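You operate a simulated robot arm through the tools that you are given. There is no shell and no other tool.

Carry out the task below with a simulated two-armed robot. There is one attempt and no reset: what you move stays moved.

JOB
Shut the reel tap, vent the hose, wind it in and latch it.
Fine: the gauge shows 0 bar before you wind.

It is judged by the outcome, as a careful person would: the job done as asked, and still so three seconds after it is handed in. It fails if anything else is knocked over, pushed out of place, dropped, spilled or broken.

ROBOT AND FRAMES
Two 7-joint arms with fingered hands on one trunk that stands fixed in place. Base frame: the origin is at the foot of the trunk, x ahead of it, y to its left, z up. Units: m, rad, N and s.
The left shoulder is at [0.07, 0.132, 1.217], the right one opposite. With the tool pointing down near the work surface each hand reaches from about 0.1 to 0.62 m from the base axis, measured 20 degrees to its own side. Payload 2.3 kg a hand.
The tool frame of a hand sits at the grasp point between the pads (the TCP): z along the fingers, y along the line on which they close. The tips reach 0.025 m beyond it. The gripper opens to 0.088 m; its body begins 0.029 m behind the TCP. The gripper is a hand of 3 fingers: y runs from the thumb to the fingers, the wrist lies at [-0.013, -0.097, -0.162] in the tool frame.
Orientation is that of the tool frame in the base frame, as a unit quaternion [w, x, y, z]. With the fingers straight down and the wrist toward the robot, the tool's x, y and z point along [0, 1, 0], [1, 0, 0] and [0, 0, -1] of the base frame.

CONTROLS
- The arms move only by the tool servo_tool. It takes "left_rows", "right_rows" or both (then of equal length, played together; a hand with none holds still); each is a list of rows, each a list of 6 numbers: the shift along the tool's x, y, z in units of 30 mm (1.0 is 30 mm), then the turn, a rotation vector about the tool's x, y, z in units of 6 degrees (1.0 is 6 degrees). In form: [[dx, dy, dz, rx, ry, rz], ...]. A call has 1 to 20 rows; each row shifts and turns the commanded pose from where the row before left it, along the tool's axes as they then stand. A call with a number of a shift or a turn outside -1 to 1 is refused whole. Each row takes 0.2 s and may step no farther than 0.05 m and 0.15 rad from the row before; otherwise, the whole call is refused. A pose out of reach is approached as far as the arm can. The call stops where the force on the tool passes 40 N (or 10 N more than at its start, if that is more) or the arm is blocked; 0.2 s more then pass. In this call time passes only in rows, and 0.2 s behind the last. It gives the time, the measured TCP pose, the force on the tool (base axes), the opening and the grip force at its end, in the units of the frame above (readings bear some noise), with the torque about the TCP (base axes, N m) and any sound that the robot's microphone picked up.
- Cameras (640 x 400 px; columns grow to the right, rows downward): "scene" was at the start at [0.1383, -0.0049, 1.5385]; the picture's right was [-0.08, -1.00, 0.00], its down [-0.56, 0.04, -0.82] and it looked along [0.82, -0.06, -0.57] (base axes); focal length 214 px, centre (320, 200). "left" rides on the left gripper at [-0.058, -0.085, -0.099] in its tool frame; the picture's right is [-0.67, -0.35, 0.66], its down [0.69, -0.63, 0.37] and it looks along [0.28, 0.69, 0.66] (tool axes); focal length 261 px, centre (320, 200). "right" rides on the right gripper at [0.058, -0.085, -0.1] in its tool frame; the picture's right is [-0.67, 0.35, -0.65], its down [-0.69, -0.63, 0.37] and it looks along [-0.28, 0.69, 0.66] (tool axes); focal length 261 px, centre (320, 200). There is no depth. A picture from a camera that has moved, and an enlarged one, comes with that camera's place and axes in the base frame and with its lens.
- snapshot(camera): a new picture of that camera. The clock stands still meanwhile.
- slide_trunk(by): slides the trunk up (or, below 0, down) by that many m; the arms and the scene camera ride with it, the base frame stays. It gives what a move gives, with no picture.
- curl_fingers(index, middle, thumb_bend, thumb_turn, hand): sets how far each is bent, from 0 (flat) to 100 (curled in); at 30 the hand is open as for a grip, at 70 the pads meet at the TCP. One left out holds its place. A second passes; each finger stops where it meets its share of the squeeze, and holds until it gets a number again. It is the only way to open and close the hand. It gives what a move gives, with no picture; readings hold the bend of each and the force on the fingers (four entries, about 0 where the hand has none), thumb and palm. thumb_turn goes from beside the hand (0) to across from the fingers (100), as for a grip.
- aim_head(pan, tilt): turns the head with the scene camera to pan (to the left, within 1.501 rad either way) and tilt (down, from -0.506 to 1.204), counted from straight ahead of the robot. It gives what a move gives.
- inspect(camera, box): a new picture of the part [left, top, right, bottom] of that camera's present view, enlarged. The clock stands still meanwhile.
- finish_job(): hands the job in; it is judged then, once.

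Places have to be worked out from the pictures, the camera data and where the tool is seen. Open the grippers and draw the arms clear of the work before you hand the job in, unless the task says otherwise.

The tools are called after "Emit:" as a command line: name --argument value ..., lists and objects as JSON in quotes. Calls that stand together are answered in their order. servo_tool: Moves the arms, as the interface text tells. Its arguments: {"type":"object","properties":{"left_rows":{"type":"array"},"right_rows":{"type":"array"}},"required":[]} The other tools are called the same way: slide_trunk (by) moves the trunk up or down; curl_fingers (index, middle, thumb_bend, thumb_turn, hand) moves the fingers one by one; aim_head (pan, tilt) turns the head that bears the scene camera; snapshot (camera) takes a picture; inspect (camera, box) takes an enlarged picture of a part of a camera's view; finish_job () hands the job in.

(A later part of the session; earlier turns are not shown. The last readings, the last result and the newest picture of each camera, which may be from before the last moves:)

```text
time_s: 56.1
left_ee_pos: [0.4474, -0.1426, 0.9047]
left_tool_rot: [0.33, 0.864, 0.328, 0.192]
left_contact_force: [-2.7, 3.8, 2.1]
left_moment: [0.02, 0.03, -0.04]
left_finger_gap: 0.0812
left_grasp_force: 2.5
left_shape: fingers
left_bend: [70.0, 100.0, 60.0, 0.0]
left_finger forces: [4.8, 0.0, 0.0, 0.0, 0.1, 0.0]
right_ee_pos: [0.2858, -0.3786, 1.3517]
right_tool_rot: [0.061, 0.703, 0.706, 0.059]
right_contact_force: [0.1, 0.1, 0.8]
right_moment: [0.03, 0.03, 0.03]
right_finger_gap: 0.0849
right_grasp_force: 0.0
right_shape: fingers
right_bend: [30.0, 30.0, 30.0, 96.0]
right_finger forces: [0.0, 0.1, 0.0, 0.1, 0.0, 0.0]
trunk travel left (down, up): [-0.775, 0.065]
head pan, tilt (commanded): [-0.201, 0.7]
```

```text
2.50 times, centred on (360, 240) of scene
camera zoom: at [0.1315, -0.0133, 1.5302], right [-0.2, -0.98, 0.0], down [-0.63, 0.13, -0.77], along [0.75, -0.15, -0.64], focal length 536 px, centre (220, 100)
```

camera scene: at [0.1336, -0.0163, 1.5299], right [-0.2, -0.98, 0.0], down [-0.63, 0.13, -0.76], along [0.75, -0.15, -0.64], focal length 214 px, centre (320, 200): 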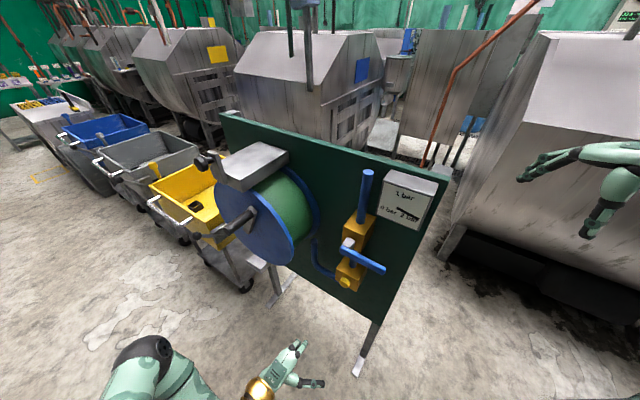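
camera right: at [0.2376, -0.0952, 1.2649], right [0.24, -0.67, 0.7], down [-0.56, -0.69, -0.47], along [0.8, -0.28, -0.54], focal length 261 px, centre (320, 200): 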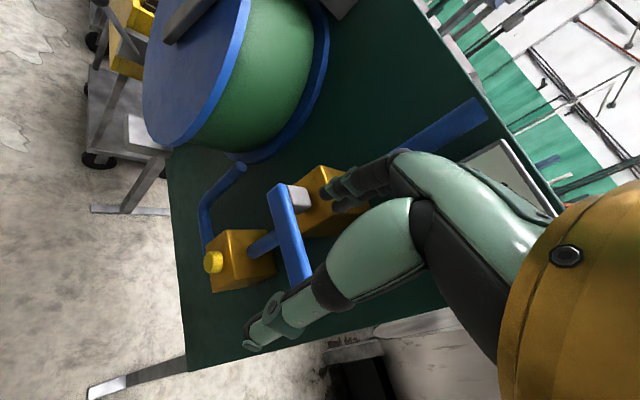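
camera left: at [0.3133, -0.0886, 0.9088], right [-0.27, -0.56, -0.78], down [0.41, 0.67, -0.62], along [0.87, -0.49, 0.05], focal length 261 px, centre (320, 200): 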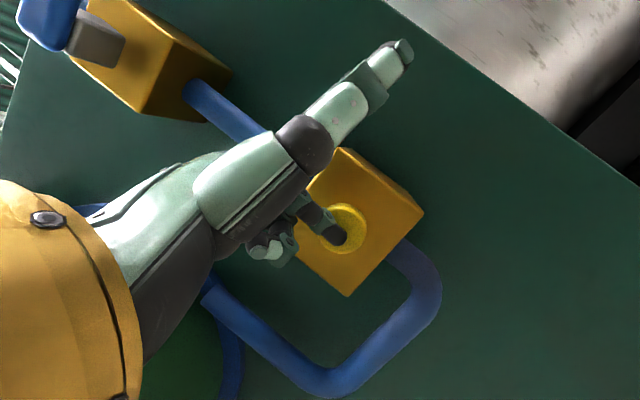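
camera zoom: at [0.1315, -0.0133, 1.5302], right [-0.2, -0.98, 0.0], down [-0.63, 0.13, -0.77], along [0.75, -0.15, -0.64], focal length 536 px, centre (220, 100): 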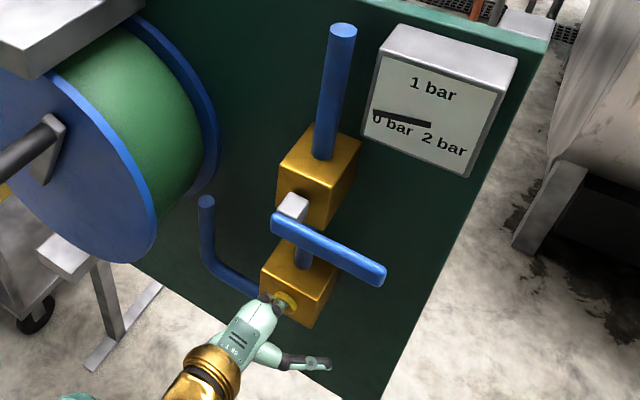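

The needle has swung across toward 0 but may not be fully there yet. I keep holding.

Emit:
servo_tool --left_rows '[[0, 0, 0, 0, 0, 0], [0, 0, 0, 0, 0, 0], [0, 0, 0, 0, 0, 0], [0, 0, 0, 0, 0, 0], [0, 0, 0, 0, 0, 0], [0, 0, 0, 0, 0, 0], [0, 0, 0, 0, 0, 0], [0, 0, 0, 0, 0, 0], [0, 0, 0, 0, 0, 0], [0, 0, 0, 0, 0, 0]]'

Emit:
inspect --camera "scene" --box '[350, 155, 450, 235]'

```text
time_s: 58.3
left_ee_pos: [0.4487, -0.142, 0.9042]
left_tool_rot: [0.331, 0.864, 0.327, 0.192]
left_contact_force: [-3.2, 4.2, 1.8]
left_moment: [0.03, 0.01, 0.0]
left_finger_gap: 0.0812
left_grasp_force: 2.2
left_shape: fingers
left_bend: [70.0, 100.0, 60.0, 0.0]
left_finger forces: [4.8, 0.0, 0.1, 0.1, 0.1, 0.0]
right_ee_pos: [0.2853, -0.3795, 1.3518]
right_tool_rot: [0.061, 0.704, 0.705, 0.061]
right_contact_force: [-0.2, -1.0, -0.1]
right_moment: [0.01, -0.03, 0.0]
right_finger_gap: 0.085
right_grasp_force: 0.0
right_shape: fingers
right_bend: [30.0, 30.0, 30.0, 96.0]
right_finger forces: [0.0, 0.0, 0.0, 0.0, 0.1, 0.1]
trunk travel left (down, up): [-0.775, 0.065]
head pan, tilt (commanded): [-0.201, 0.7]
```

```text
5.00 times, centred on (400, 195) of scene
camera zoom: at [0.1315, -0.0133, 1.5302], right [-0.2, -0.98, 0.0], down [-0.63, 0.13, -0.77], along [0.75, -0.15, -0.64], focal length 1072 px, centre (-80, 225)
```

zoom: 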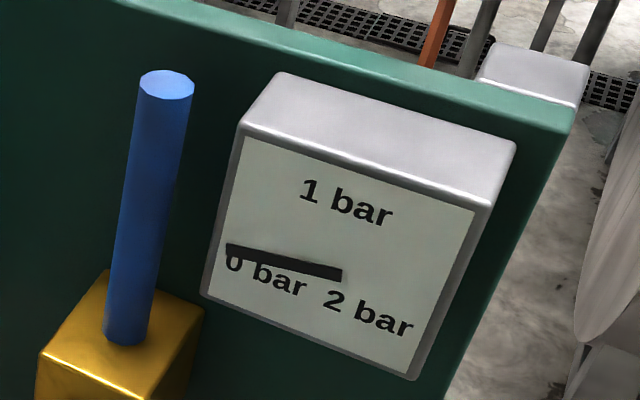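

The needle is now the mirror image of its 2 bar position (about 10° below horizontal, on the left), so it reads 0 bar. I release the button by backing away along the normal, then recheck the gauge.

Emit:
servo_tool --left_rows '[[0, -0.3, -0.3, 0, 0, 0], [0, -0.7, -0.69, 0, 0, 0], [0, -0.7, -0.69, 0, 0, 0], [0, -0.7, -0.69, 0, 0, 0], [0, -0.7, -0.69, 0, 0, 0], [0, -0.7, -0.69, 0, 0, 0]]'

Emit:
inspect --camera "scene" --box '[350, 155, 450, 235]'

Emit:
snapshot --camera "left"

```text
time_s: 59.7
left_ee_pos: [0.3354, -0.0259, 0.9042]
left_tool_rot: [0.33, 0.864, 0.328, 0.193]
left_contact_force: [0.4, 0.0, -0.2]
left_moment: [-0.01, 0.0, 0.0]
left_finger_gap: 0.0823
left_grasp_force: 0.1
left_shape: fingers
left_bend: [65.0, 100.0, 60.0, 0.0]
left_finger forces: [0.0, 0.1, 0.0, 0.0, 0.1, 0.1]
right_ee_pos: [0.2892, -0.3806, 1.3521]
right_tool_rot: [0.06, 0.703, 0.706, 0.061]
right_contact_force: [0.2, 0.4, -0.8]
right_moment: [-0.01, -0.01, 0.02]
right_finger_gap: 0.0849
right_grasp_force: 0.0
right_shape: fingers
right_bend: [30.0, 30.0, 30.0, 96.0]
right_finger forces: [0.0, 0.2, 0.0, 0.0, 0.0, 0.0]
trunk travel left (down, up): [-0.775, 0.065]
head pan, tilt (commanded): [-0.201, 0.7]
```

```text
5.00 times, centred on (400, 195) of scene
camera zoom: at [0.133, -0.0144, 1.53], right [-0.2, -0.98, 0.0], down [-0.63, 0.13, -0.77], along [0.75, -0.15, -0.64], focal length 1072 px, centre (-80, 225)
```

zoom: 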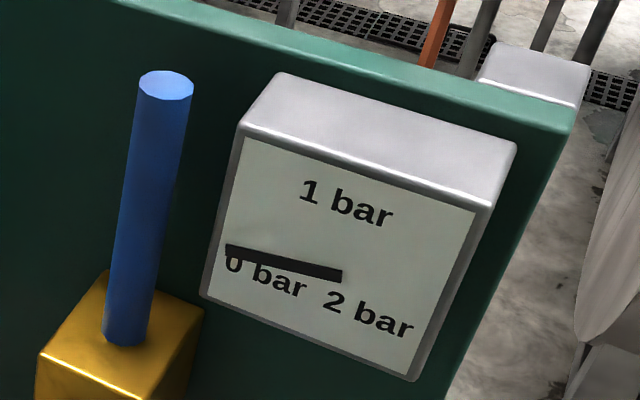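

```text
taken
camera left: at [0.2025, 0.0261, 0.9078], right [-0.27, -0.56, -0.78], down [0.41, 0.67, -0.62], along [0.87, -0.49, 0.05], focal length 261 px, centre (320, 200)
```

left: 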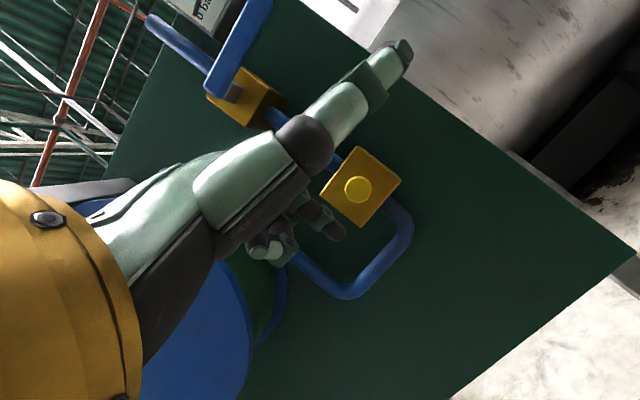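

The gauge holds at 0 bar with the button released. Next I swing the left hand out to the left, where its camera will face the reel and serve as a front view while I work the crank.

Emit:
servo_tool --left_rows '[[0.63, -0.61, -0.5, 0, 0, 0], [0.63, -0.61, -0.5, 0, 0, 0], [0.63, -0.61, -0.5, 0, 0, 0], [0.63, -0.61, -0.5, 0, 0, 0], [0.63, -0.61, -0.5, 0, 0, 0], [0.63, -0.61, -0.5, 0, 0, 0], [0.63, -0.61, -0.5, 0, 0, 0], [0.63, -0.61, -0.5, 0, 0, 0], [0.63, -0.61, -0.5, 0, 0, 0], [0.63, -0.61, -0.5, 0, 0, 0]]'

Emit:
curl_fingers --hand "left" --index 100 --middle 100 --thumb_bend 100 --thumb_turn 98

Emit:
snapshot --camera "left"

Emit:
aim_head --pan 0.1 --tilt 0.6

Emit:
snapshot --camera "scene"

```text
time_s: 61.9
left_ee_pos: [0.3074, 0.2748, 0.9036]
left_tool_rot: [0.331, 0.864, 0.328, 0.192]
left_contact_force: [0.7, 0.1, 0.3]
left_moment: [-0.01, 0.01, -0.02]
left_finger_gap: 0.0822
left_grasp_force: 0.2
left_shape: fingers
left_bend: [65.0, 100.0, 60.0, 0.0]
left_finger forces: [0.1, 0.1, 0.1, 0.0, 0.0, 0.0]
right_ee_pos: [0.2876, -0.3805, 1.3517]
right_tool_rot: [0.061, 0.703, 0.706, 0.06]
right_contact_force: [-0.3, 0.0, 0.5]
right_moment: [0.0, -0.01, -0.01]
right_finger_gap: 0.0848
right_grasp_force: 0.0
right_shape: fingers
right_bend: [30.0, 30.0, 30.0, 96.0]
right_finger forces: [0.0, 0.1, 0.0, 0.1, 0.0, 0.0]
trunk travel left (down, up): [-0.775, 0.065]
head pan, tilt (commanded): [-0.201, 0.7]
```

```text
time_s: 62.9
left_ee_pos: [0.3078, 0.274, 0.9044]
left_tool_rot: [0.329, 0.864, 0.328, 0.193]
left_contact_force: [-0.9, -0.7, 0.5]
left_moment: [-0.03, -0.02, 0.0]
left_finger_gap: 0.0256
left_grasp_force: 0.0
left_shape: fingers
left_bend: [100.0, 100.0, 99.0, 88.0]
left_finger forces: [0.0, 0.0, 0.0, 0.0, 0.1, 0.1]
right_ee_pos: [0.2868, -0.3806, 1.3506]
right_tool_rot: [0.06, 0.704, 0.705, 0.06]
right_contact_force: [-0.1, -0.3, -0.7]
right_moment: [-0.03, 0.03, 0.0]
right_finger_gap: 0.0848
right_grasp_force: 0.0
right_shape: fingers
right_bend: [30.0, 30.0, 30.0, 96.0]
right_finger forces: [0.0, 0.0, 0.0, 0.1, 0.0, 0.1]
trunk travel left (down, up): [-0.775, 0.065]
head pan, tilt (commanded): [-0.201, 0.7]
```

```text
taken
camera left: at [0.1746, 0.326, 0.9088], right [-0.27, -0.56, -0.78], down [0.41, 0.67, -0.62], along [0.87, -0.49, 0.05], focal length 261 px, centre (320, 200)
```

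left: 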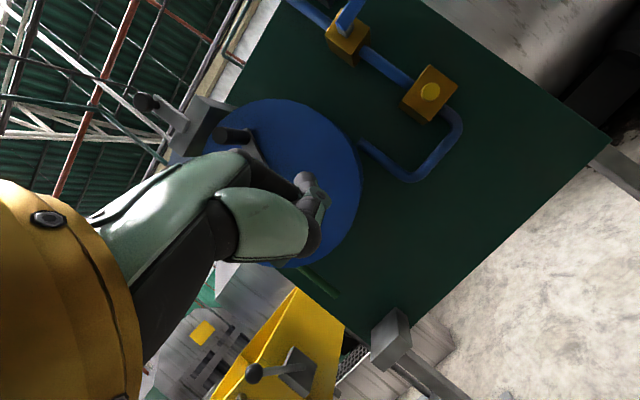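

```text
time_s: 63.7
left_ee_pos: [0.3077, 0.2734, 0.9047]
left_tool_rot: [0.33, 0.864, 0.328, 0.193]
left_contact_force: [-1.1, 0.0, -1.2]
left_moment: [0.03, 0.02, -0.02]
left_finger_gap: 0.0256
left_grasp_force: 0.0
left_shape: fingers
left_bend: [100.0, 100.0, 99.0, 88.0]
left_finger forces: [0.1, 0.0, 0.1, 0.1, 0.0, 0.0]
right_ee_pos: [0.2877, -0.3812, 1.351]
right_tool_rot: [0.06, 0.704, 0.706, 0.059]
right_contact_force: [-0.5, 0.1, 0.5]
right_moment: [0.02, -0.04, 0.0]
right_finger_gap: 0.0849
right_grasp_force: 0.0
right_shape: fingers
right_bend: [30.0, 30.0, 30.0, 96.0]
right_finger forces: [0.0, 0.0, 0.0, 0.0, 0.0, 0.1]
trunk travel left (down, up): [-0.775, 0.065]
head pan, tilt (commanded): [0.099, 0.6]
```

```text
taken
camera scene: at [0.1381, 0.0106, 1.5386], right [0.1, -1.0, 0.0], down [-0.56, -0.06, -0.82], along [0.82, 0.08, -0.57], focal length 214 px, centre (320, 200)
```

scene: 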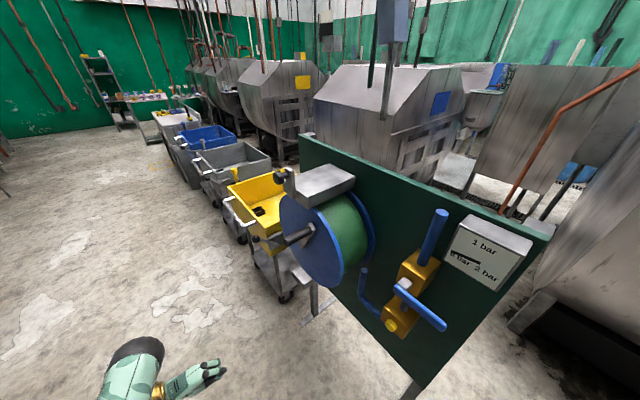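

The reel is partly hidden by the fist, so I raise the left hand for an unobstructed view and enlarge the scene view of the reel.

Emit:
servo_tool --left_rows '[[0.117, 0.697, -0.709, 0, 0, 0], [0.117, 0.697, -0.709, 0, 0, 0], [0.117, 0.697, -0.709, 0, 0, 0], [0.117, 0.697, -0.709, 0, 0, 0], [0.117, 0.697, -0.709, 0, 0, 0], [0.117, 0.697, -0.709, 0, 0, 0]]'

Emit:
snapshot --camera "left"

Emit:
inspect --camera "scene" --box '[260, 140, 400, 300]'

```text
time_s: 65.1
left_ee_pos: [0.3093, 0.2732, 1.0854]
left_tool_rot: [0.33, 0.864, 0.328, 0.193]
left_contact_force: [0.5, 0.3, -0.1]
left_moment: [0.01, -0.03, -0.02]
left_finger_gap: 0.0258
left_grasp_force: 0.1
left_shape: fingers
left_bend: [100.0, 100.0, 99.0, 88.0]
left_finger forces: [0.0, 0.0, 0.0, 0.0, 0.1, 0.0]
right_ee_pos: [0.286, -0.3812, 1.3504]
right_tool_rot: [0.06, 0.703, 0.706, 0.061]
right_contact_force: [0.0, 0.9, -0.1]
right_moment: [0.02, -0.01, -0.03]
right_finger_gap: 0.0847
right_grasp_force: 0.2
right_shape: fingers
right_bend: [30.0, 30.0, 30.0, 96.0]
right_finger forces: [0.0, 0.1, 0.0, 0.0, 0.0, 0.0]
trunk travel left (down, up): [-0.775, 0.065]
head pan, tilt (commanded): [0.099, 0.6]
```

```text
taken
camera left: at [0.1753, 0.3253, 1.0903], right [-0.27, -0.56, -0.78], down [0.41, 0.67, -0.62], along [0.87, -0.49, 0.05], focal length 261 px, centre (320, 200)
```

left: 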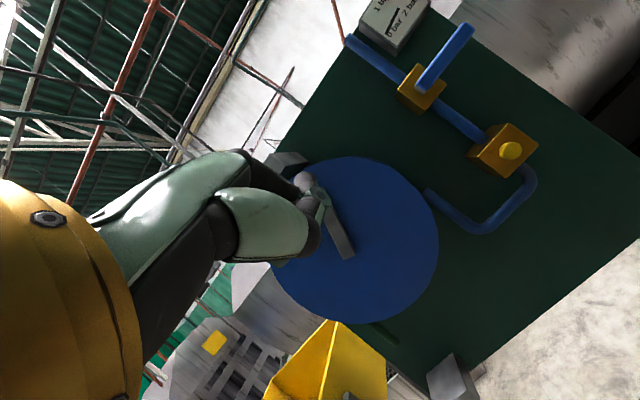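

```text
2.50 times, centred on (330, 220) of scene
camera zoom: at [0.1375, 0.0097, 1.5386], right [0.1, -0.99, 0.0], down [-0.56, -0.06, -0.83], along [0.82, 0.08, -0.56], focal length 536 px, centre (295, 150)
```

zoom: 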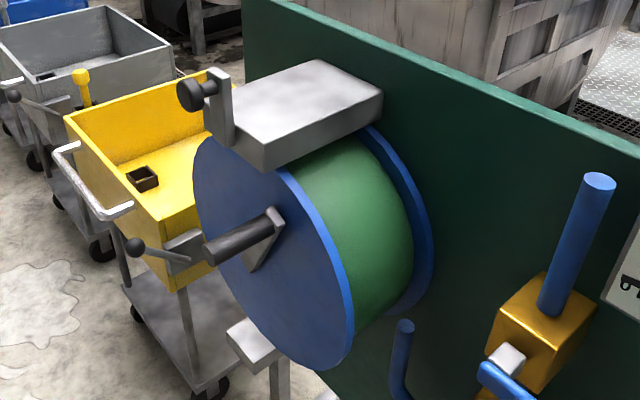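

Fitting the disc from this view puts the hub at about [0.622,0.114,1.022] and the rod axis at u≈0.294, z≈1.125, protruding to n≈0.26. The crank radius is then about 0.112 m and the rod sits about 24° past the top. I'll grip it with the right hand, fingers down and yawed 46°, so I clear the left hand back a little and lift the right hand toward the reel along a high path.

Emit:
servo_tool --left_rows '[[0.3, -0.6, -0.4, 0, 0, 0], [0.3, -0.6, -0.4, 0, 0, 0], [0.3, -0.6, -0.4, 0, 0, 0], [0.3, -0.6, -0.4, 0, 0, 0]]'

Emit:
servo_tool --right_rows '[[0, 0.1, -0.9, 0.75, 0, 0], [0, 0.1, -0.9, 0.75, 0, 0], [0, 0, -0.9, 0, 0, 0], [0.95, 0.2, 0, 0, 0, 0], [0.95, 0.2, 0, 0, 0, 0], [0.95, 0.2, 0, 0, 0, 0], [0.95, 0.2, 0, 0, 0, 0], [0.95, 0.2, 0, 0, 0, 0], [0.95, 0.2, 0, 0, 0, 0], [0.95, 0.2, 0, 0, 0, 0], [0.95, 0.2, 0, 0, 0, 0], [0.95, 0.2, 0, 0, 0, 0], [0.95, 0.2, 0, 0, 0, 0]]'

Emit:
snapshot --camera "scene"

```text
time_s: 66.1
left_ee_pos: [0.2757, 0.3606, 1.0731]
left_tool_rot: [0.33, 0.864, 0.328, 0.191]
left_contact_force: [0.5, 0.0, 0.2]
left_moment: [0.0, 0.0, -0.02]
left_finger_gap: 0.0257
left_grasp_force: 0.0
left_shape: fingers
left_bend: [100.0, 100.0, 99.0, 88.0]
left_finger forces: [0.1, 0.0, 0.1, 0.0, 0.0, 0.0]
right_ee_pos: [0.2878, -0.3806, 1.3522]
right_tool_rot: [0.06, 0.703, 0.706, 0.06]
right_contact_force: [-0.4, -0.3, -0.6]
right_moment: [0.0, -0.01, -0.01]
right_finger_gap: 0.0846
right_grasp_force: 0.0
right_shape: fingers
right_bend: [30.0, 30.0, 30.0, 96.0]
right_finger forces: [0.0, 0.1, 0.0, 0.1, 0.0, 0.0]
trunk travel left (down, up): [-0.775, 0.065]
head pan, tilt (commanded): [0.099, 0.6]
```

```text
time_s: 68.9
left_ee_pos: [0.2763, 0.3604, 1.0733]
left_tool_rot: [0.331, 0.864, 0.329, 0.192]
left_contact_force: [-0.1, -0.6, -0.4]
left_moment: [0.01, 0.02, -0.04]
left_finger_gap: 0.0256
left_grasp_force: 0.1
left_shape: fingers
left_bend: [100.0, 100.0, 99.0, 88.0]
left_finger forces: [0.1, 0.1, 0.0, 0.1, 0.0, 0.0]
right_ee_pos: [0.3565, -0.0527, 1.4016]
right_tool_rot: [0.005, 0.706, 0.709, 0.003]
right_contact_force: [0.1, 0.1, 0.1]
right_moment: [-0.02, -0.02, 0.0]
right_finger_gap: 0.085
right_grasp_force: 0.1
right_shape: fingers
right_bend: [30.0, 30.0, 30.0, 96.0]
right_finger forces: [0.1, 0.0, 0.0, 0.0, 0.0, 0.1]
right hand out of reach, approached as far as the arm can: row 1, 2, 3
trunk travel left (down, up): [-0.775, 0.065]
head pan, tilt (commanded): [0.099, 0.6]
```

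```text
taken
camera scene: at [0.1387, 0.0132, 1.5385], right [0.1, -0.99, 0.0], down [-0.56, -0.06, -0.82], along [0.82, 0.08, -0.57], focal length 214 px, centre (320, 200)
```

scene: 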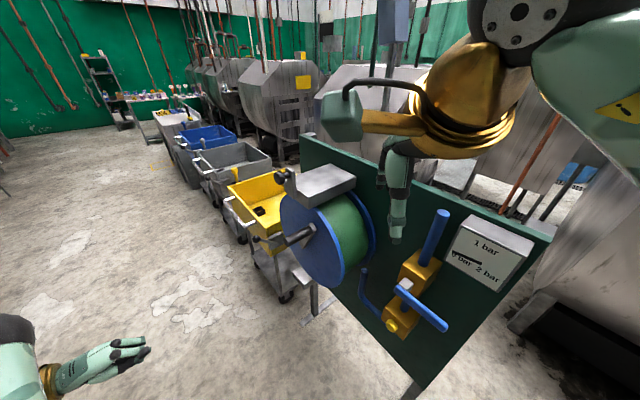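

The right hand is above the panel's front. I yaw it 46° and tilt it 24° outward, as I did for the lever.

Emit:
servo_tool --right_rows '[[0.3, 0, 0, 0, 0, -1], [0.3, 0, 0, 0, 0, -1], [0.3, 0, 0, 0, 0, -1], [0, 0, 0, 0, 0, -1], [0, 0, 0, 0, 0, -1], [0, 0, 0, 0, 0, -1], [0, 0, 0, 0, 0, -1], [0, 0, 0, 0, 0, -0.6], [0, 0, 0, 0, -1, 0], [0, 0, 0, 0, -1, 0], [0, 0, 0, 0, -1, 0], [0, 0, 0, 0, -1, 0], [0, 0, 0, 0, 0, 0]]'

Emit:
snapshot --camera "scene"

Emit:
snapshot --camera "right"

```text
time_s: 71.7
left_ee_pos: [0.276, 0.3593, 1.074]
left_tool_rot: [0.33, 0.864, 0.328, 0.192]
left_contact_force: [0.6, -0.2, -0.3]
left_moment: [0.01, -0.02, -0.02]
left_finger_gap: 0.0258
left_grasp_force: 0.1
left_shape: fingers
left_bend: [100.0, 100.0, 99.0, 88.0]
left_finger forces: [0.0, 0.0, 0.0, 0.1, 0.0, 0.0]
right_ee_pos: [0.353, -0.0282, 1.4002]
right_tool_rot: [0.199, 0.369, 0.905, -0.076]
right_contact_force: [0.2, -0.2, -0.6]
right_moment: [-0.02, 0.02, 0.0]
right_finger_gap: 0.0851
right_grasp_force: 0.1
right_shape: fingers
right_bend: [30.0, 30.0, 30.0, 96.0]
right_finger forces: [0.0, 0.1, 0.0, 0.0, 0.1, 0.1]
trunk travel left (down, up): [-0.775, 0.065]
head pan, tilt (commanded): [0.099, 0.6]
```

```text
taken
camera scene: at [0.1381, 0.0109, 1.5386], right [0.1, -0.99, 0.0], down [-0.56, -0.06, -0.82], along [0.82, 0.08, -0.57], focal length 214 px, centre (320, 200)
```

scene: 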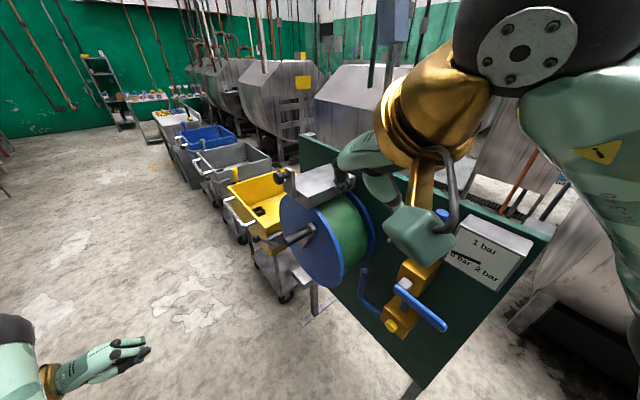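

```text
taken
camera right: at [0.2263, -0.0239, 1.4651], right [0.48, 0.01, 0.88], down [0.12, -0.99, -0.05], along [0.87, 0.13, -0.48], focal length 261 px, centre (320, 200)
```

right: 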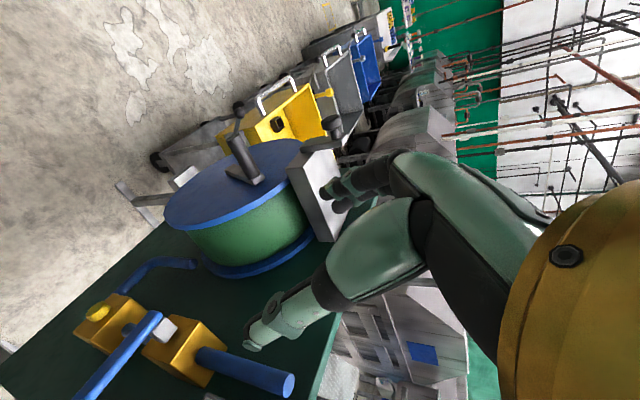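

Orientation achieved. I now move the right hand left and forward to a point in front of and above the crank rod, outside the latch knob.

Emit:
servo_tool --right_rows '[[0.464, 0.84, 0.255, 0, 0, 0], [0.464, 0.84, 0.255, 0, 0, 0], [0.464, 0.84, 0.255, 0, 0, 0], [0.464, 0.84, 0.255, 0, 0, 0], [0.464, 0.84, 0.255, 0, 0, 0], [0.464, 0.84, 0.255, 0, 0, 0], [0.464, 0.84, 0.255, 0, 0, 0], [0.464, 0.84, 0.255, 0, 0, 0], [0, 0, 0, 0, 0, 0]]'

Emit:
snapshot --camera "right"

Emit:
snapshot --camera "scene"

Emit:
snapshot --camera "left"

```text
time_s: 73.7
left_ee_pos: [0.2766, 0.3597, 1.0729]
left_tool_rot: [0.33, 0.864, 0.327, 0.191]
left_contact_force: [-0.1, -0.5, -0.4]
left_moment: [-0.01, 0.01, -0.01]
left_finger_gap: 0.0253
left_grasp_force: 0.0
left_shape: fingers
left_bend: [100.0, 100.0, 99.0, 88.0]
left_finger forces: [0.1, 0.0, 0.1, 0.1, 0.1, 0.1]
right_ee_pos: [0.4223, 0.1116, 1.3093]
right_tool_rot: [0.19, 0.383, 0.901, -0.068]
right_contact_force: [0.1, 0.0, 0.4]
right_moment: [-0.01, 0.0, 0.03]
right_finger_gap: 0.0848
right_grasp_force: 0.0
right_shape: fingers
right_bend: [30.0, 30.0, 30.0, 96.0]
right_finger forces: [0.1, 0.0, 0.0, 0.1, 0.0, 0.0]
right hand out of reach, approached as far as the arm can: row 5, 6, 7, 8
trunk travel left (down, up): [-0.775, 0.065]
head pan, tilt (commanded): [0.099, 0.6]
```

```text
taken
camera right: at [0.2964, 0.1182, 1.3747], right [0.48, -0.03, 0.87], down [0.09, -0.99, -0.08], along [0.87, 0.12, -0.48], focal length 261 px, centre (320, 200)
```

right: 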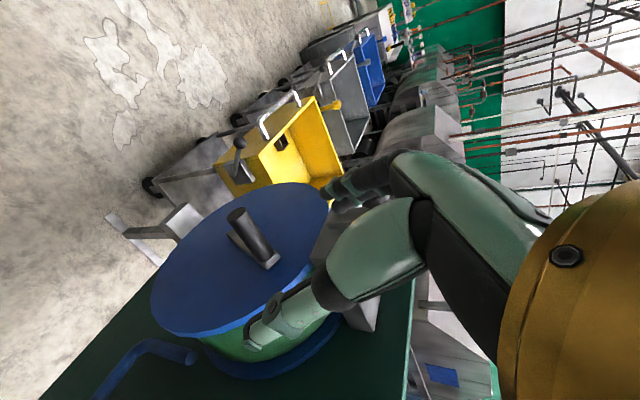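

```text
taken
camera scene: at [0.1381, 0.0117, 1.5386], right [0.1, -0.99, 0.0], down [-0.56, -0.06, -0.82], along [0.82, 0.08, -0.57], focal length 214 px, centre (320, 200)
```

scene: 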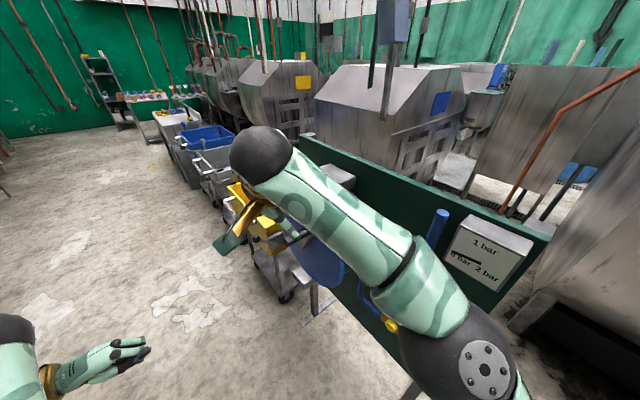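

```text
taken
camera left: at [0.1425, 0.4123, 1.0777], right [-0.27, -0.56, -0.78], down [0.41, 0.67, -0.62], along [0.87, -0.49, 0.05], focal length 261 px, centre (320, 200)
```

left: 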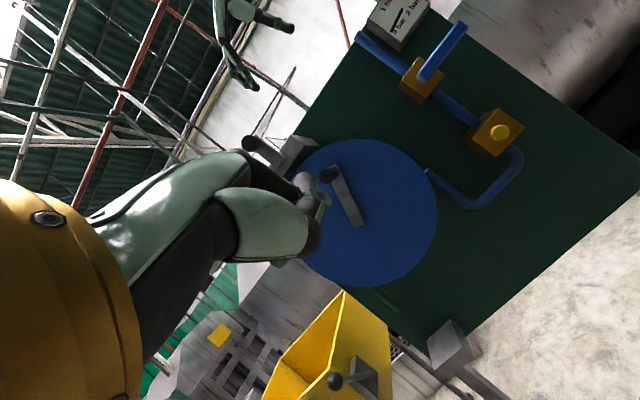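

The arm hits a limit at this height, so I descend here, which is still clear of the rod (u=0.39, n=0.32), and then slide left to the rod at the lower level.

Emit:
servo_tool --right_rows '[[0.37, 0, 0.82, 0, 0, 0], [0.37, 0, 0.82, 0, 0, 0], [0.37, 0, 0.82, 0, 0, 0], [0.37, 0, 0.82, 0, 0, 0], [0.37, 0, 0.82, 0, 0, 0], [0.37, 0, 0.82, 0, 0, 0], [0.37, 0, 0.82, 0, 0, 0], [0, 0, 0, 0, 0, 0]]'

Emit:
snapshot --camera "right"

Emit:
snapshot --camera "left"

Emit:
snapshot --camera "scene"

```text
time_s: 75.5
left_ee_pos: [0.2758, 0.3593, 1.0743]
left_tool_rot: [0.329, 0.864, 0.328, 0.192]
left_contact_force: [0.6, -0.5, -0.1]
left_moment: [-0.05, 0.01, 0.01]
left_finger_gap: 0.0256
left_grasp_force: 0.1
left_shape: fingers
left_bend: [100.0, 100.0, 99.0, 88.0]
left_finger forces: [0.0, 0.0, 0.0, 0.0, 0.1, 0.0]
right_ee_pos: [0.4141, 0.1254, 1.1155]
right_tool_rot: [0.199, 0.368, 0.905, -0.076]
right_contact_force: [0.0, -1.2, -0.1]
right_moment: [0.0, -0.02, 0.0]
right_finger_gap: 0.085
right_grasp_force: 0.0
right_shape: fingers
right_bend: [30.0, 30.0, 30.0, 96.0]
right_finger forces: [0.1, 0.1, 0.0, 0.0, 0.1, 0.1]
trunk travel left (down, up): [-0.775, 0.065]
head pan, tilt (commanded): [0.099, 0.6]
```

```text
taken
camera right: at [0.2873, 0.1291, 1.1808], right [0.48, 0.01, 0.88], down [0.12, -0.99, -0.05], along [0.87, 0.13, -0.48], focal length 261 px, centre (320, 200)
```

right: 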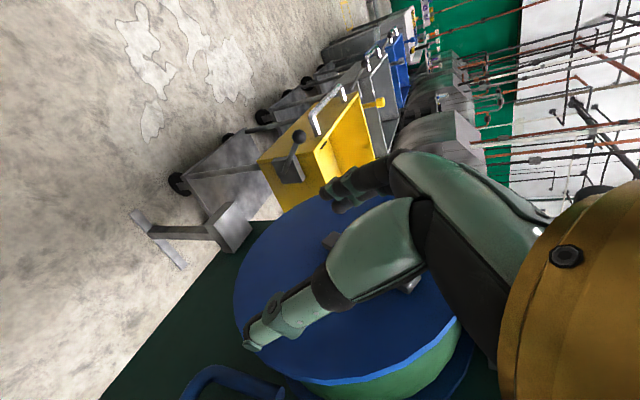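

```text
taken
camera left: at [0.1425, 0.4119, 1.0778], right [-0.27, -0.56, -0.78], down [0.41, 0.67, -0.62], along [0.87, -0.49, 0.05], focal length 261 px, centre (320, 200)
```

left: 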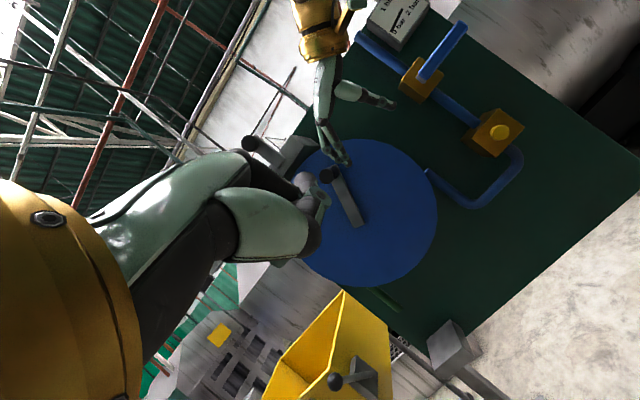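

```text
taken
camera scene: at [0.1382, 0.011, 1.5386], right [0.1, -0.99, 0.0], down [-0.56, -0.06, -0.82], along [0.82, 0.08, -0.57], focal length 214 px, centre (320, 200)
```

scene: 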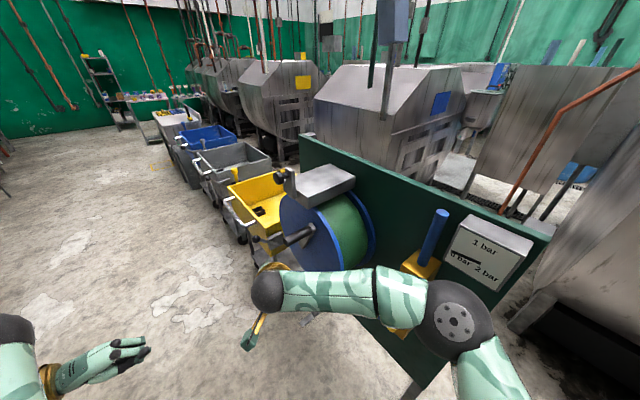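

The right arm's elbow now sits close to the shut tap lever, and the far left of the crank circle would be beyond its reach, so the left hand is the safer choice. I retrace the right hand's path to park it.

Emit:
servo_tool --right_rows '[[-0.37, 0, -0.82, 0, 0, 0], [-0.37, 0, -0.82, 0, 0, 0], [-0.37, 0, -0.82, 0, 0, 0], [-0.37, 0, -0.82, 0, 0, 0], [-0.37, 0, -0.82, 0, 0, 0], [-0.37, 0, -0.82, 0, 0, 0], [-0.37, 0, -0.82, 0, 0, 0], [-0.455, -0.81, -0.35, 0, 0, 0], [-0.455, -0.81, -0.35, 0, 0, 0], [-0.455, -0.81, -0.35, 0, 0, 0], [-0.455, -0.81, -0.35, 0, 0, 0], [-0.455, -0.81, -0.35, 0, 0, 0], [-0.455, -0.81, -0.35, 0, 0, 0], [0, 0, 0, 0, 1, 0], [0, 0, 0, 0, 1, 0], [0, 0, 0, 0, 1, 0], [0, 0, 0, 0, 1, 0]]'

Emit:
servo_tool --right_rows '[[0, 0, 0, 0, 0, 1], [0, 0, 0, 0, 0, 1], [0, 0, 0, 0, 0, 1], [0, 0, 0, 0, 0, 1], [0, 0, 0, 0, 0, 1], [0, 0, 0, 0, 0, 1], [0, 0, 0, 0, 0, 1], [0, 0, 0, 0, 0, 0.6], [-0.95, -0.1, 0, 0, 0, 0], [-0.95, -0.1, 0, 0, 0, 0], [-0.95, -0.2, 0, 0, 0, 0], [-0.95, -0.2, 0, 0, 0, 0], [-0.95, -0.2, 0, 0, 0, 0], [-0.95, -0.2, 0, 0, 0, 0], [-0.95, -0.2, 0, 0, 0, 0], [-0.95, -0.2, 0, 0, 0, 0], [-0.95, -0.2, 0, 0, 0, 0], [-0.95, -0.2, 0, 0, 0, 0], [-0.95, 0, 0, 0, 0, 0]]'

Emit:
snapshot --camera "scene"

```text
time_s: 79.1
left_ee_pos: [0.2763, 0.36, 1.0734]
left_tool_rot: [0.33, 0.864, 0.329, 0.193]
left_contact_force: [0.6, -0.3, -0.2]
left_moment: [-0.01, 0.02, -0.02]
left_finger_gap: 0.0254
left_grasp_force: 0.0
left_shape: fingers
left_bend: [100.0, 100.0, 99.0, 88.0]
left_finger forces: [0.0, 0.1, 0.1, 0.1, 0.0, 0.0]
right_ee_pos: [0.347, -0.0165, 1.3958]
right_tool_rot: [0.005, 0.376, 0.926, 0.002]
right_contact_force: [-0.1, 0.3, -0.6]
right_moment: [-0.01, 0.0, 0.0]
right_finger_gap: 0.0849
right_grasp_force: 0.0
right_shape: fingers
right_bend: [30.0, 30.0, 30.0, 96.0]
right_finger forces: [0.0, 0.0, 0.0, 0.0, 0.0, 0.0]
trunk travel left (down, up): [-0.775, 0.065]
head pan, tilt (commanded): [0.099, 0.6]
```

```text
time_s: 83.1
left_ee_pos: [0.275, 0.3584, 1.0728]
left_tool_rot: [0.329, 0.864, 0.328, 0.192]
left_contact_force: [0.2, 0.5, 0.4]
left_moment: [-0.02, -0.01, 0.0]
left_finger_gap: 0.0256
left_grasp_force: 0.1
left_shape: fingers
left_bend: [100.0, 100.0, 99.0, 88.0]
left_finger forces: [0.0, 0.0, 0.0, 0.0, 0.1, 0.0]
right_ee_pos: [0.2941, -0.3301, 1.3945]
right_tool_rot: [0.004, 0.706, 0.709, 0.005]
right_contact_force: [-0.2, -0.1, -0.4]
right_moment: [0.02, -0.01, 0.01]
right_finger_gap: 0.0847
right_grasp_force: 0.0
right_shape: fingers
right_bend: [30.0, 30.0, 30.0, 96.0]
right_finger forces: [0.2, 0.0, 0.0, 0.1, 0.0, 0.0]
trunk travel left (down, up): [-0.775, 0.065]
head pan, tilt (commanded): [0.099, 0.6]
```

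```text
taken
camera scene: at [0.1381, 0.0097, 1.5386], right [0.1, -0.99, 0.0], down [-0.56, -0.06, -0.82], along [0.82, 0.08, -0.57], focal length 214 px, centre (320, 200)
```

scene: 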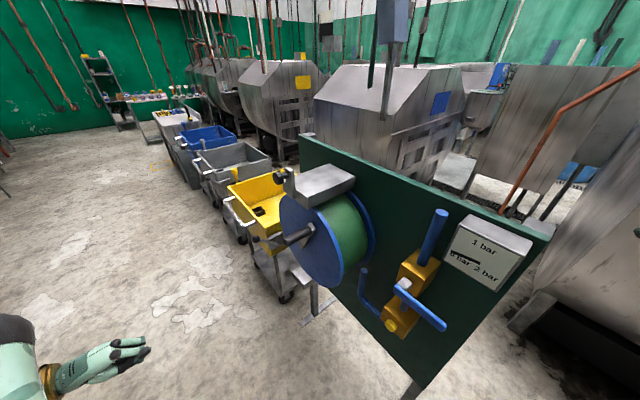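

The right hand is parked and the tap lever untouched. I open the left hand and roll it 90° into a handshake orientation, which should suit pointing at the crank rod.

Emit:
curl_fingers --hand "left" --index 30 --middle 30 --thumb_bend 30 --thumb_turn 98

Emit:
servo_tool --left_rows '[[0, 0, 0, 0, 0, -1], [0, 0, 0, 0, 0, -1], [0, 0, 0, 0, 0, -1], [0, 0, 0, 0, 0, -1], [0, 0, 0, 0, 0, -1], [0, 0, 0, 0, 0, -1], [0, 0, 0, 0, 0, -1], [0, 0, 0, 0, 0, -1], [0, 0, 0, 0, 0, -1], [0, 0, 0, 0, 0, -1], [0, 0, 0, 0, 0, -1], [0, 0, 0, 0, 0, -1], [0, 0, 0, 0, 0, -1], [0, 0, 0, 0, 0, -1], [0, 0, 0, 0, 0, -1]]'

Emit:
snapshot --camera "scene"

Emit:
snapshot --camera "left"

```text
time_s: 84.1
left_ee_pos: [0.2761, 0.3596, 1.0719]
left_tool_rot: [0.33, 0.864, 0.328, 0.192]
left_contact_force: [0.7, 0.9, 0.2]
left_moment: [0.01, -0.01, 0.02]
left_finger_gap: 0.0847
left_grasp_force: 0.1
left_shape: fingers
left_bend: [30.0, 30.0, 30.0, 96.0]
left_finger forces: [0.1, 0.1, 0.1, 0.0, 0.0, 0.1]
right_ee_pos: [0.294, -0.3279, 1.3947]
right_tool_rot: [0.006, 0.706, 0.708, 0.005]
right_contact_force: [0.2, 0.2, 0.3]
right_moment: [-0.04, 0.01, 0.01]
right_finger_gap: 0.0849
right_grasp_force: 0.1
right_shape: fingers
right_bend: [30.0, 30.0, 30.0, 96.0]
right_finger forces: [0.0, 0.1, 0.0, 0.0, 0.1, 0.0]
trunk travel left (down, up): [-0.775, 0.065]
head pan, tilt (commanded): [0.099, 0.6]
```

```text
time_s: 87.3
left_ee_pos: [0.2757, 0.3604, 1.0736]
left_tool_rot: [0.369, 0.379, 0.843, -0.098]
left_contact_force: [0.5, 0.1, 0.6]
left_moment: [-0.03, 0.0, -0.03]
left_finger_gap: 0.0844
left_grasp_force: 0.0
left_shape: fingers
left_bend: [30.0, 30.0, 30.0, 96.0]
left_finger forces: [0.0, 0.0, 0.0, 0.0, 0.0, 0.0]
right_ee_pos: [0.2941, -0.3295, 1.3941]
right_tool_rot: [0.005, 0.706, 0.708, 0.006]
right_contact_force: [-0.2, -0.4, 0.0]
right_moment: [0.01, -0.04, -0.01]
right_finger_gap: 0.0845
right_grasp_force: 0.0
right_shape: fingers
right_bend: [30.0, 30.0, 30.0, 96.0]
right_finger forces: [0.0, 0.0, 0.0, 0.0, 0.0, 0.0]
trunk travel left (down, up): [-0.775, 0.065]
head pan, tilt (commanded): [0.099, 0.6]
```

```text
taken
camera scene: at [0.1381, 0.0102, 1.5386], right [0.1, -0.99, 0.0], down [-0.56, -0.06, -0.83], along [0.82, 0.08, -0.57], focal length 214 px, centre (320, 200)
```

scene: 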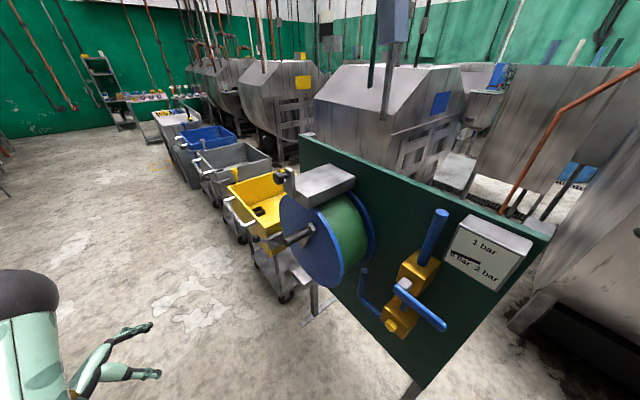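

```text
taken
camera left: at [0.1864, 0.3137, 1.1741], right [0.41, -0.91, -0.04], down [-0.55, -0.21, -0.81], along [0.73, 0.35, -0.59], focal length 261 px, centre (320, 200)
```

left: 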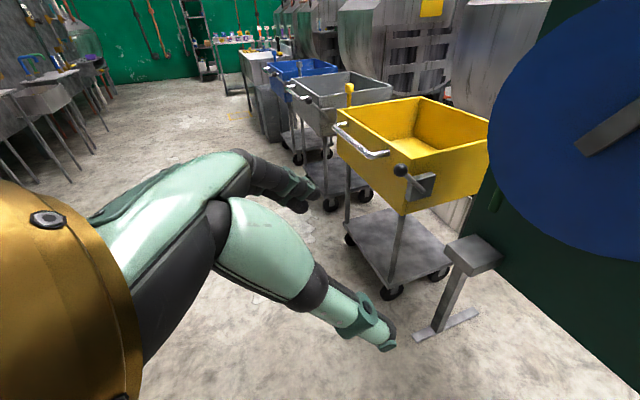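

The roll succeeded without limits. Now I pitch the fingers up toward horizontal so they point along the panel's inward normal.

Emit:
servo_tool --left_rows '[[0, 0, 0, 0, -1, 0], [0, 0, 0, 0, -1, 0], [0, 0, 0, 0, -1, 0], [0, 0, 0, 0, -1, 0], [0, 0, 0, 0, -1, 0], [0, 0, 0, 0, -1, 0], [0, 0, 0, 0, -1, 0], [0, 0, 0, 0, 0, 0]]'

Emit:
snapshot --camera "left"

Emit:
snapshot --camera "scene"

```text
time_s: 89.1
left_ee_pos: [0.276, 0.361, 1.0747]
left_tool_rot: [0.648, 0.318, 0.654, -0.227]
left_contact_force: [-0.1, -0.2, -0.1]
left_moment: [0.01, 0.02, 0.01]
left_finger_gap: 0.0847
left_grasp_force: 0.1
left_shape: fingers
left_bend: [30.0, 30.0, 30.0, 96.0]
left_finger forces: [0.0, 0.1, 0.0, 0.0, 0.1, 0.0]
right_ee_pos: [0.294, -0.3282, 1.394]
right_tool_rot: [0.006, 0.705, 0.709, 0.006]
right_contact_force: [0.2, 0.7, 1.1]
right_moment: [0.02, -0.01, 0.02]
right_finger_gap: 0.0849
right_grasp_force: 0.0
right_shape: fingers
right_bend: [30.0, 30.0, 30.0, 96.0]
right_finger forces: [0.0, 0.0, 0.0, 0.0, 0.1, 0.1]
trunk travel left (down, up): [-0.775, 0.065]
head pan, tilt (commanded): [0.099, 0.6]
```

```text
taken
camera left: at [0.1426, 0.3656, 1.1268], right [0.18, -0.79, 0.59], down [-0.16, -0.61, -0.77], along [0.97, 0.05, -0.24], focal length 261 px, centre (320, 200)
```

left: 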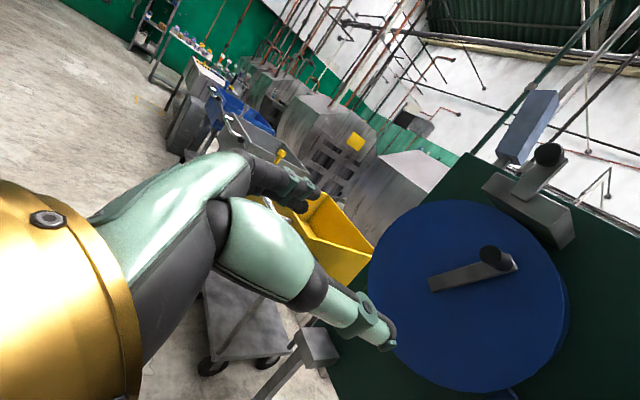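

```text
taken
camera scene: at [0.1381, 0.0107, 1.5386], right [0.1, -0.99, 0.0], down [-0.56, -0.06, -0.82], along [0.82, 0.08, -0.57], focal length 214 px, centre (320, 200)
```

scene: 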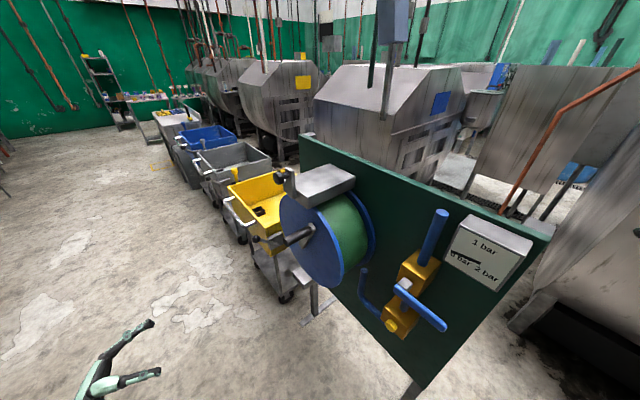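

The left hand now points squarely at the panel and sees the reel, crank and latch clearly. I enlarge this view to refine the rod, hub and latch geometry.

Emit:
inspect --camera "left" --box '[360, 130, 640, 400]'

Emit:
inspect --camera "left" --box '[460, 120, 600, 280]'

```text
1.48 times, centred on (500, 265) of left
camera zoom: at [0.1426, 0.3656, 1.1268], right [0.18, -0.79, 0.59], down [-0.16, -0.61, -0.77], along [0.97, 0.05, -0.24], focal length 386 px, centre (53, 104)
```

zoom: 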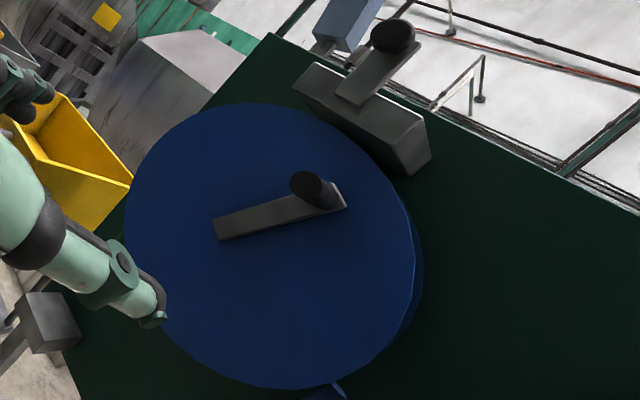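

```text
2.50 times, centred on (530, 200) of left
camera zoom: at [0.1426, 0.3656, 1.1268], right [0.18, -0.79, 0.59], down [-0.16, -0.61, -0.77], along [0.97, 0.05, -0.24], focal length 652 px, centre (-205, 200)
```

zoom: 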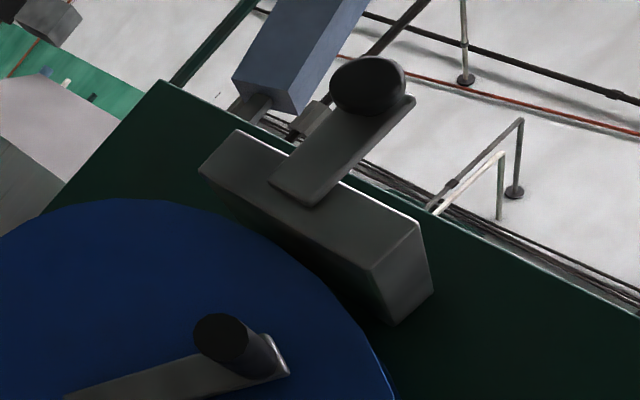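

Refined in panel coordinates: the hub is at (u 0.249, z 1.0215) and the rod at (u 0.296, z 1.123), so the crank radius is 0.112 m. The latch arm stands upright at u 0.249 with its knob at z≈1.285. I advance the left hand to 7 cm in front of the rod.

Emit:
servo_tool --left_rows '[[-0.223, 0.114, 0.97, 0, 0, 0], [-0.223, 0.114, 0.97, 0, 0, 0], [-0.223, 0.114, 0.97, 0, 0, 0], [-0.223, 0.114, 0.97, 0, 0, 0], [-0.223, 0.114, 0.97, 0, 0, 0], [-0.223, 0.114, 0.97, 0, 0, 0], [-0.223, 0.114, 0.97, 0, 0, 0], [-0.223, 0.114, 0.97, 0, 0, 0], [-0.223, 0.114, 0.97, 0, 0, 0], [0, 0, 0, 0, 0, 0]]'

Emit:
snapshot --camera "left"

Emit:
snapshot --camera "scene"

```text
time_s: 91.3
left_ee_pos: [0.4793, 0.1876, 1.1195]
left_tool_rot: [0.646, 0.318, 0.656, -0.226]
left_contact_force: [-0.2, -0.5, -0.1]
left_moment: [0.02, 0.04, 0.0]
left_finger_gap: 0.0847
left_grasp_force: 0.0
left_shape: fingers
left_bend: [30.0, 30.0, 30.0, 96.0]
left_finger forces: [0.0, 0.1, 0.0, 0.1, 0.0, 0.0]
right_ee_pos: [0.2948, -0.3285, 1.3942]
right_tool_rot: [0.005, 0.706, 0.708, 0.005]
right_contact_force: [0.7, -1.1, -0.1]
right_moment: [-0.02, 0.05, -0.01]
right_finger_gap: 0.0849
right_grasp_force: 0.0
right_shape: fingers
right_bend: [30.0, 30.0, 30.0, 96.0]
right_finger forces: [0.0, 0.0, 0.0, 0.1, 0.0, 0.1]
trunk travel left (down, up): [-0.775, 0.065]
head pan, tilt (commanded): [0.099, 0.6]
```

```text
taken
camera left: at [0.3463, 0.1928, 1.1734], right [0.19, -0.79, 0.58], down [-0.16, -0.61, -0.77], along [0.97, 0.05, -0.24], focal length 261 px, centre (320, 200)
```

left: 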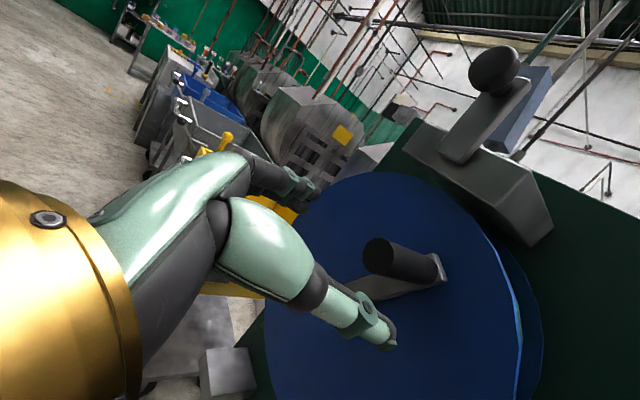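

```text
taken
camera scene: at [0.1379, 0.0109, 1.5386], right [0.1, -0.99, 0.0], down [-0.56, -0.06, -0.83], along [0.82, 0.08, -0.56], focal length 214 px, centre (320, 200)
```

scene: 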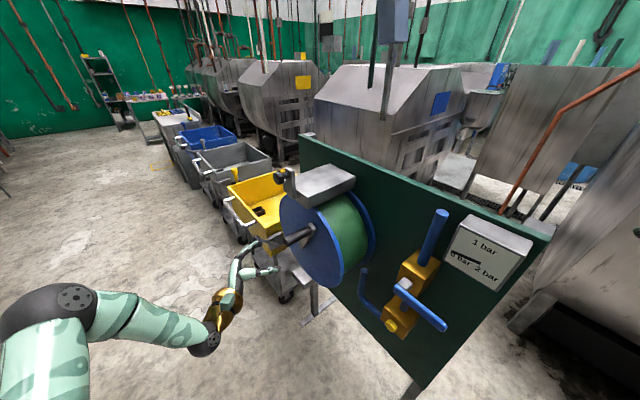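

The rod lies right on the hand's axis. I advance 10 cm so the rod sits between thumb and fingers, with the fingertips still clear of the crank arm.

Emit:
servo_tool --left_rows '[[-0.07, 0.02, 0.65, 0, 0, 0], [-0.07, 0.02, 0.65, 0, 0, 0], [-0.07, 0.02, 0.65, 0, 0, 0], [-0.07, 0.02, 0.65, 0, 0, 0], [-0.05, 0.02, 0.65, 0, 0, 0]]'

Emit:
snapshot --camera "left"

Emit:
inspect --camera "scene" --box '[210, 150, 370, 310]'

```text
time_s: 92.5
left_ee_pos: [0.5482, 0.1213, 1.125]
left_tool_rot: [0.646, 0.318, 0.655, -0.227]
left_contact_force: [-0.4, 0.1, 0.1]
left_moment: [-0.04, 0.0, 0.01]
left_finger_gap: 0.0845
left_grasp_force: 0.0
left_shape: fingers
left_bend: [30.0, 30.0, 30.0, 96.0]
left_finger forces: [0.0, 0.0, 0.0, 0.0, 0.0, 0.0]
right_ee_pos: [0.2943, -0.3292, 1.395]
right_tool_rot: [0.004, 0.706, 0.708, 0.006]
right_contact_force: [0.0, 0.0, 0.2]
right_moment: [-0.02, 0.0, 0.01]
right_finger_gap: 0.0848
right_grasp_force: 0.0
right_shape: fingers
right_bend: [30.0, 30.0, 30.0, 96.0]
right_finger forces: [0.0, 0.1, 0.0, 0.0, 0.0, 0.1]
trunk travel left (down, up): [-0.775, 0.065]
head pan, tilt (commanded): [0.099, 0.6]
```

```text
taken
camera left: at [0.416, 0.1255, 1.1787], right [0.19, -0.79, 0.58], down [-0.16, -0.61, -0.78], along [0.97, 0.05, -0.24], focal length 261 px, centre (320, 200)
```

left: 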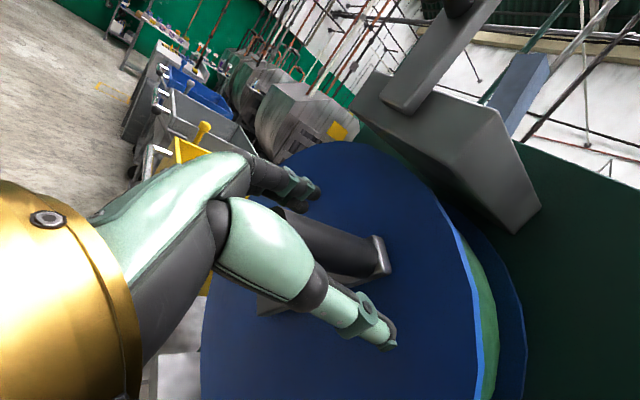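

```text
2.50 times, centred on (290, 230) of scene
camera zoom: at [0.1389, 0.0098, 1.5385], right [0.1, -0.99, 0.0], down [-0.56, -0.06, -0.82], along [0.82, 0.08, -0.57], focal length 536 px, centre (395, 125)
```

zoom: 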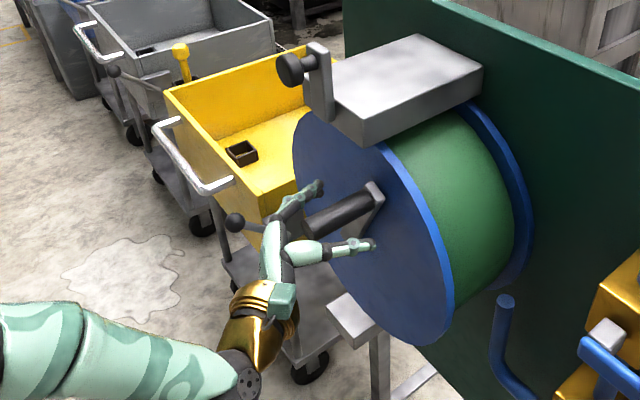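

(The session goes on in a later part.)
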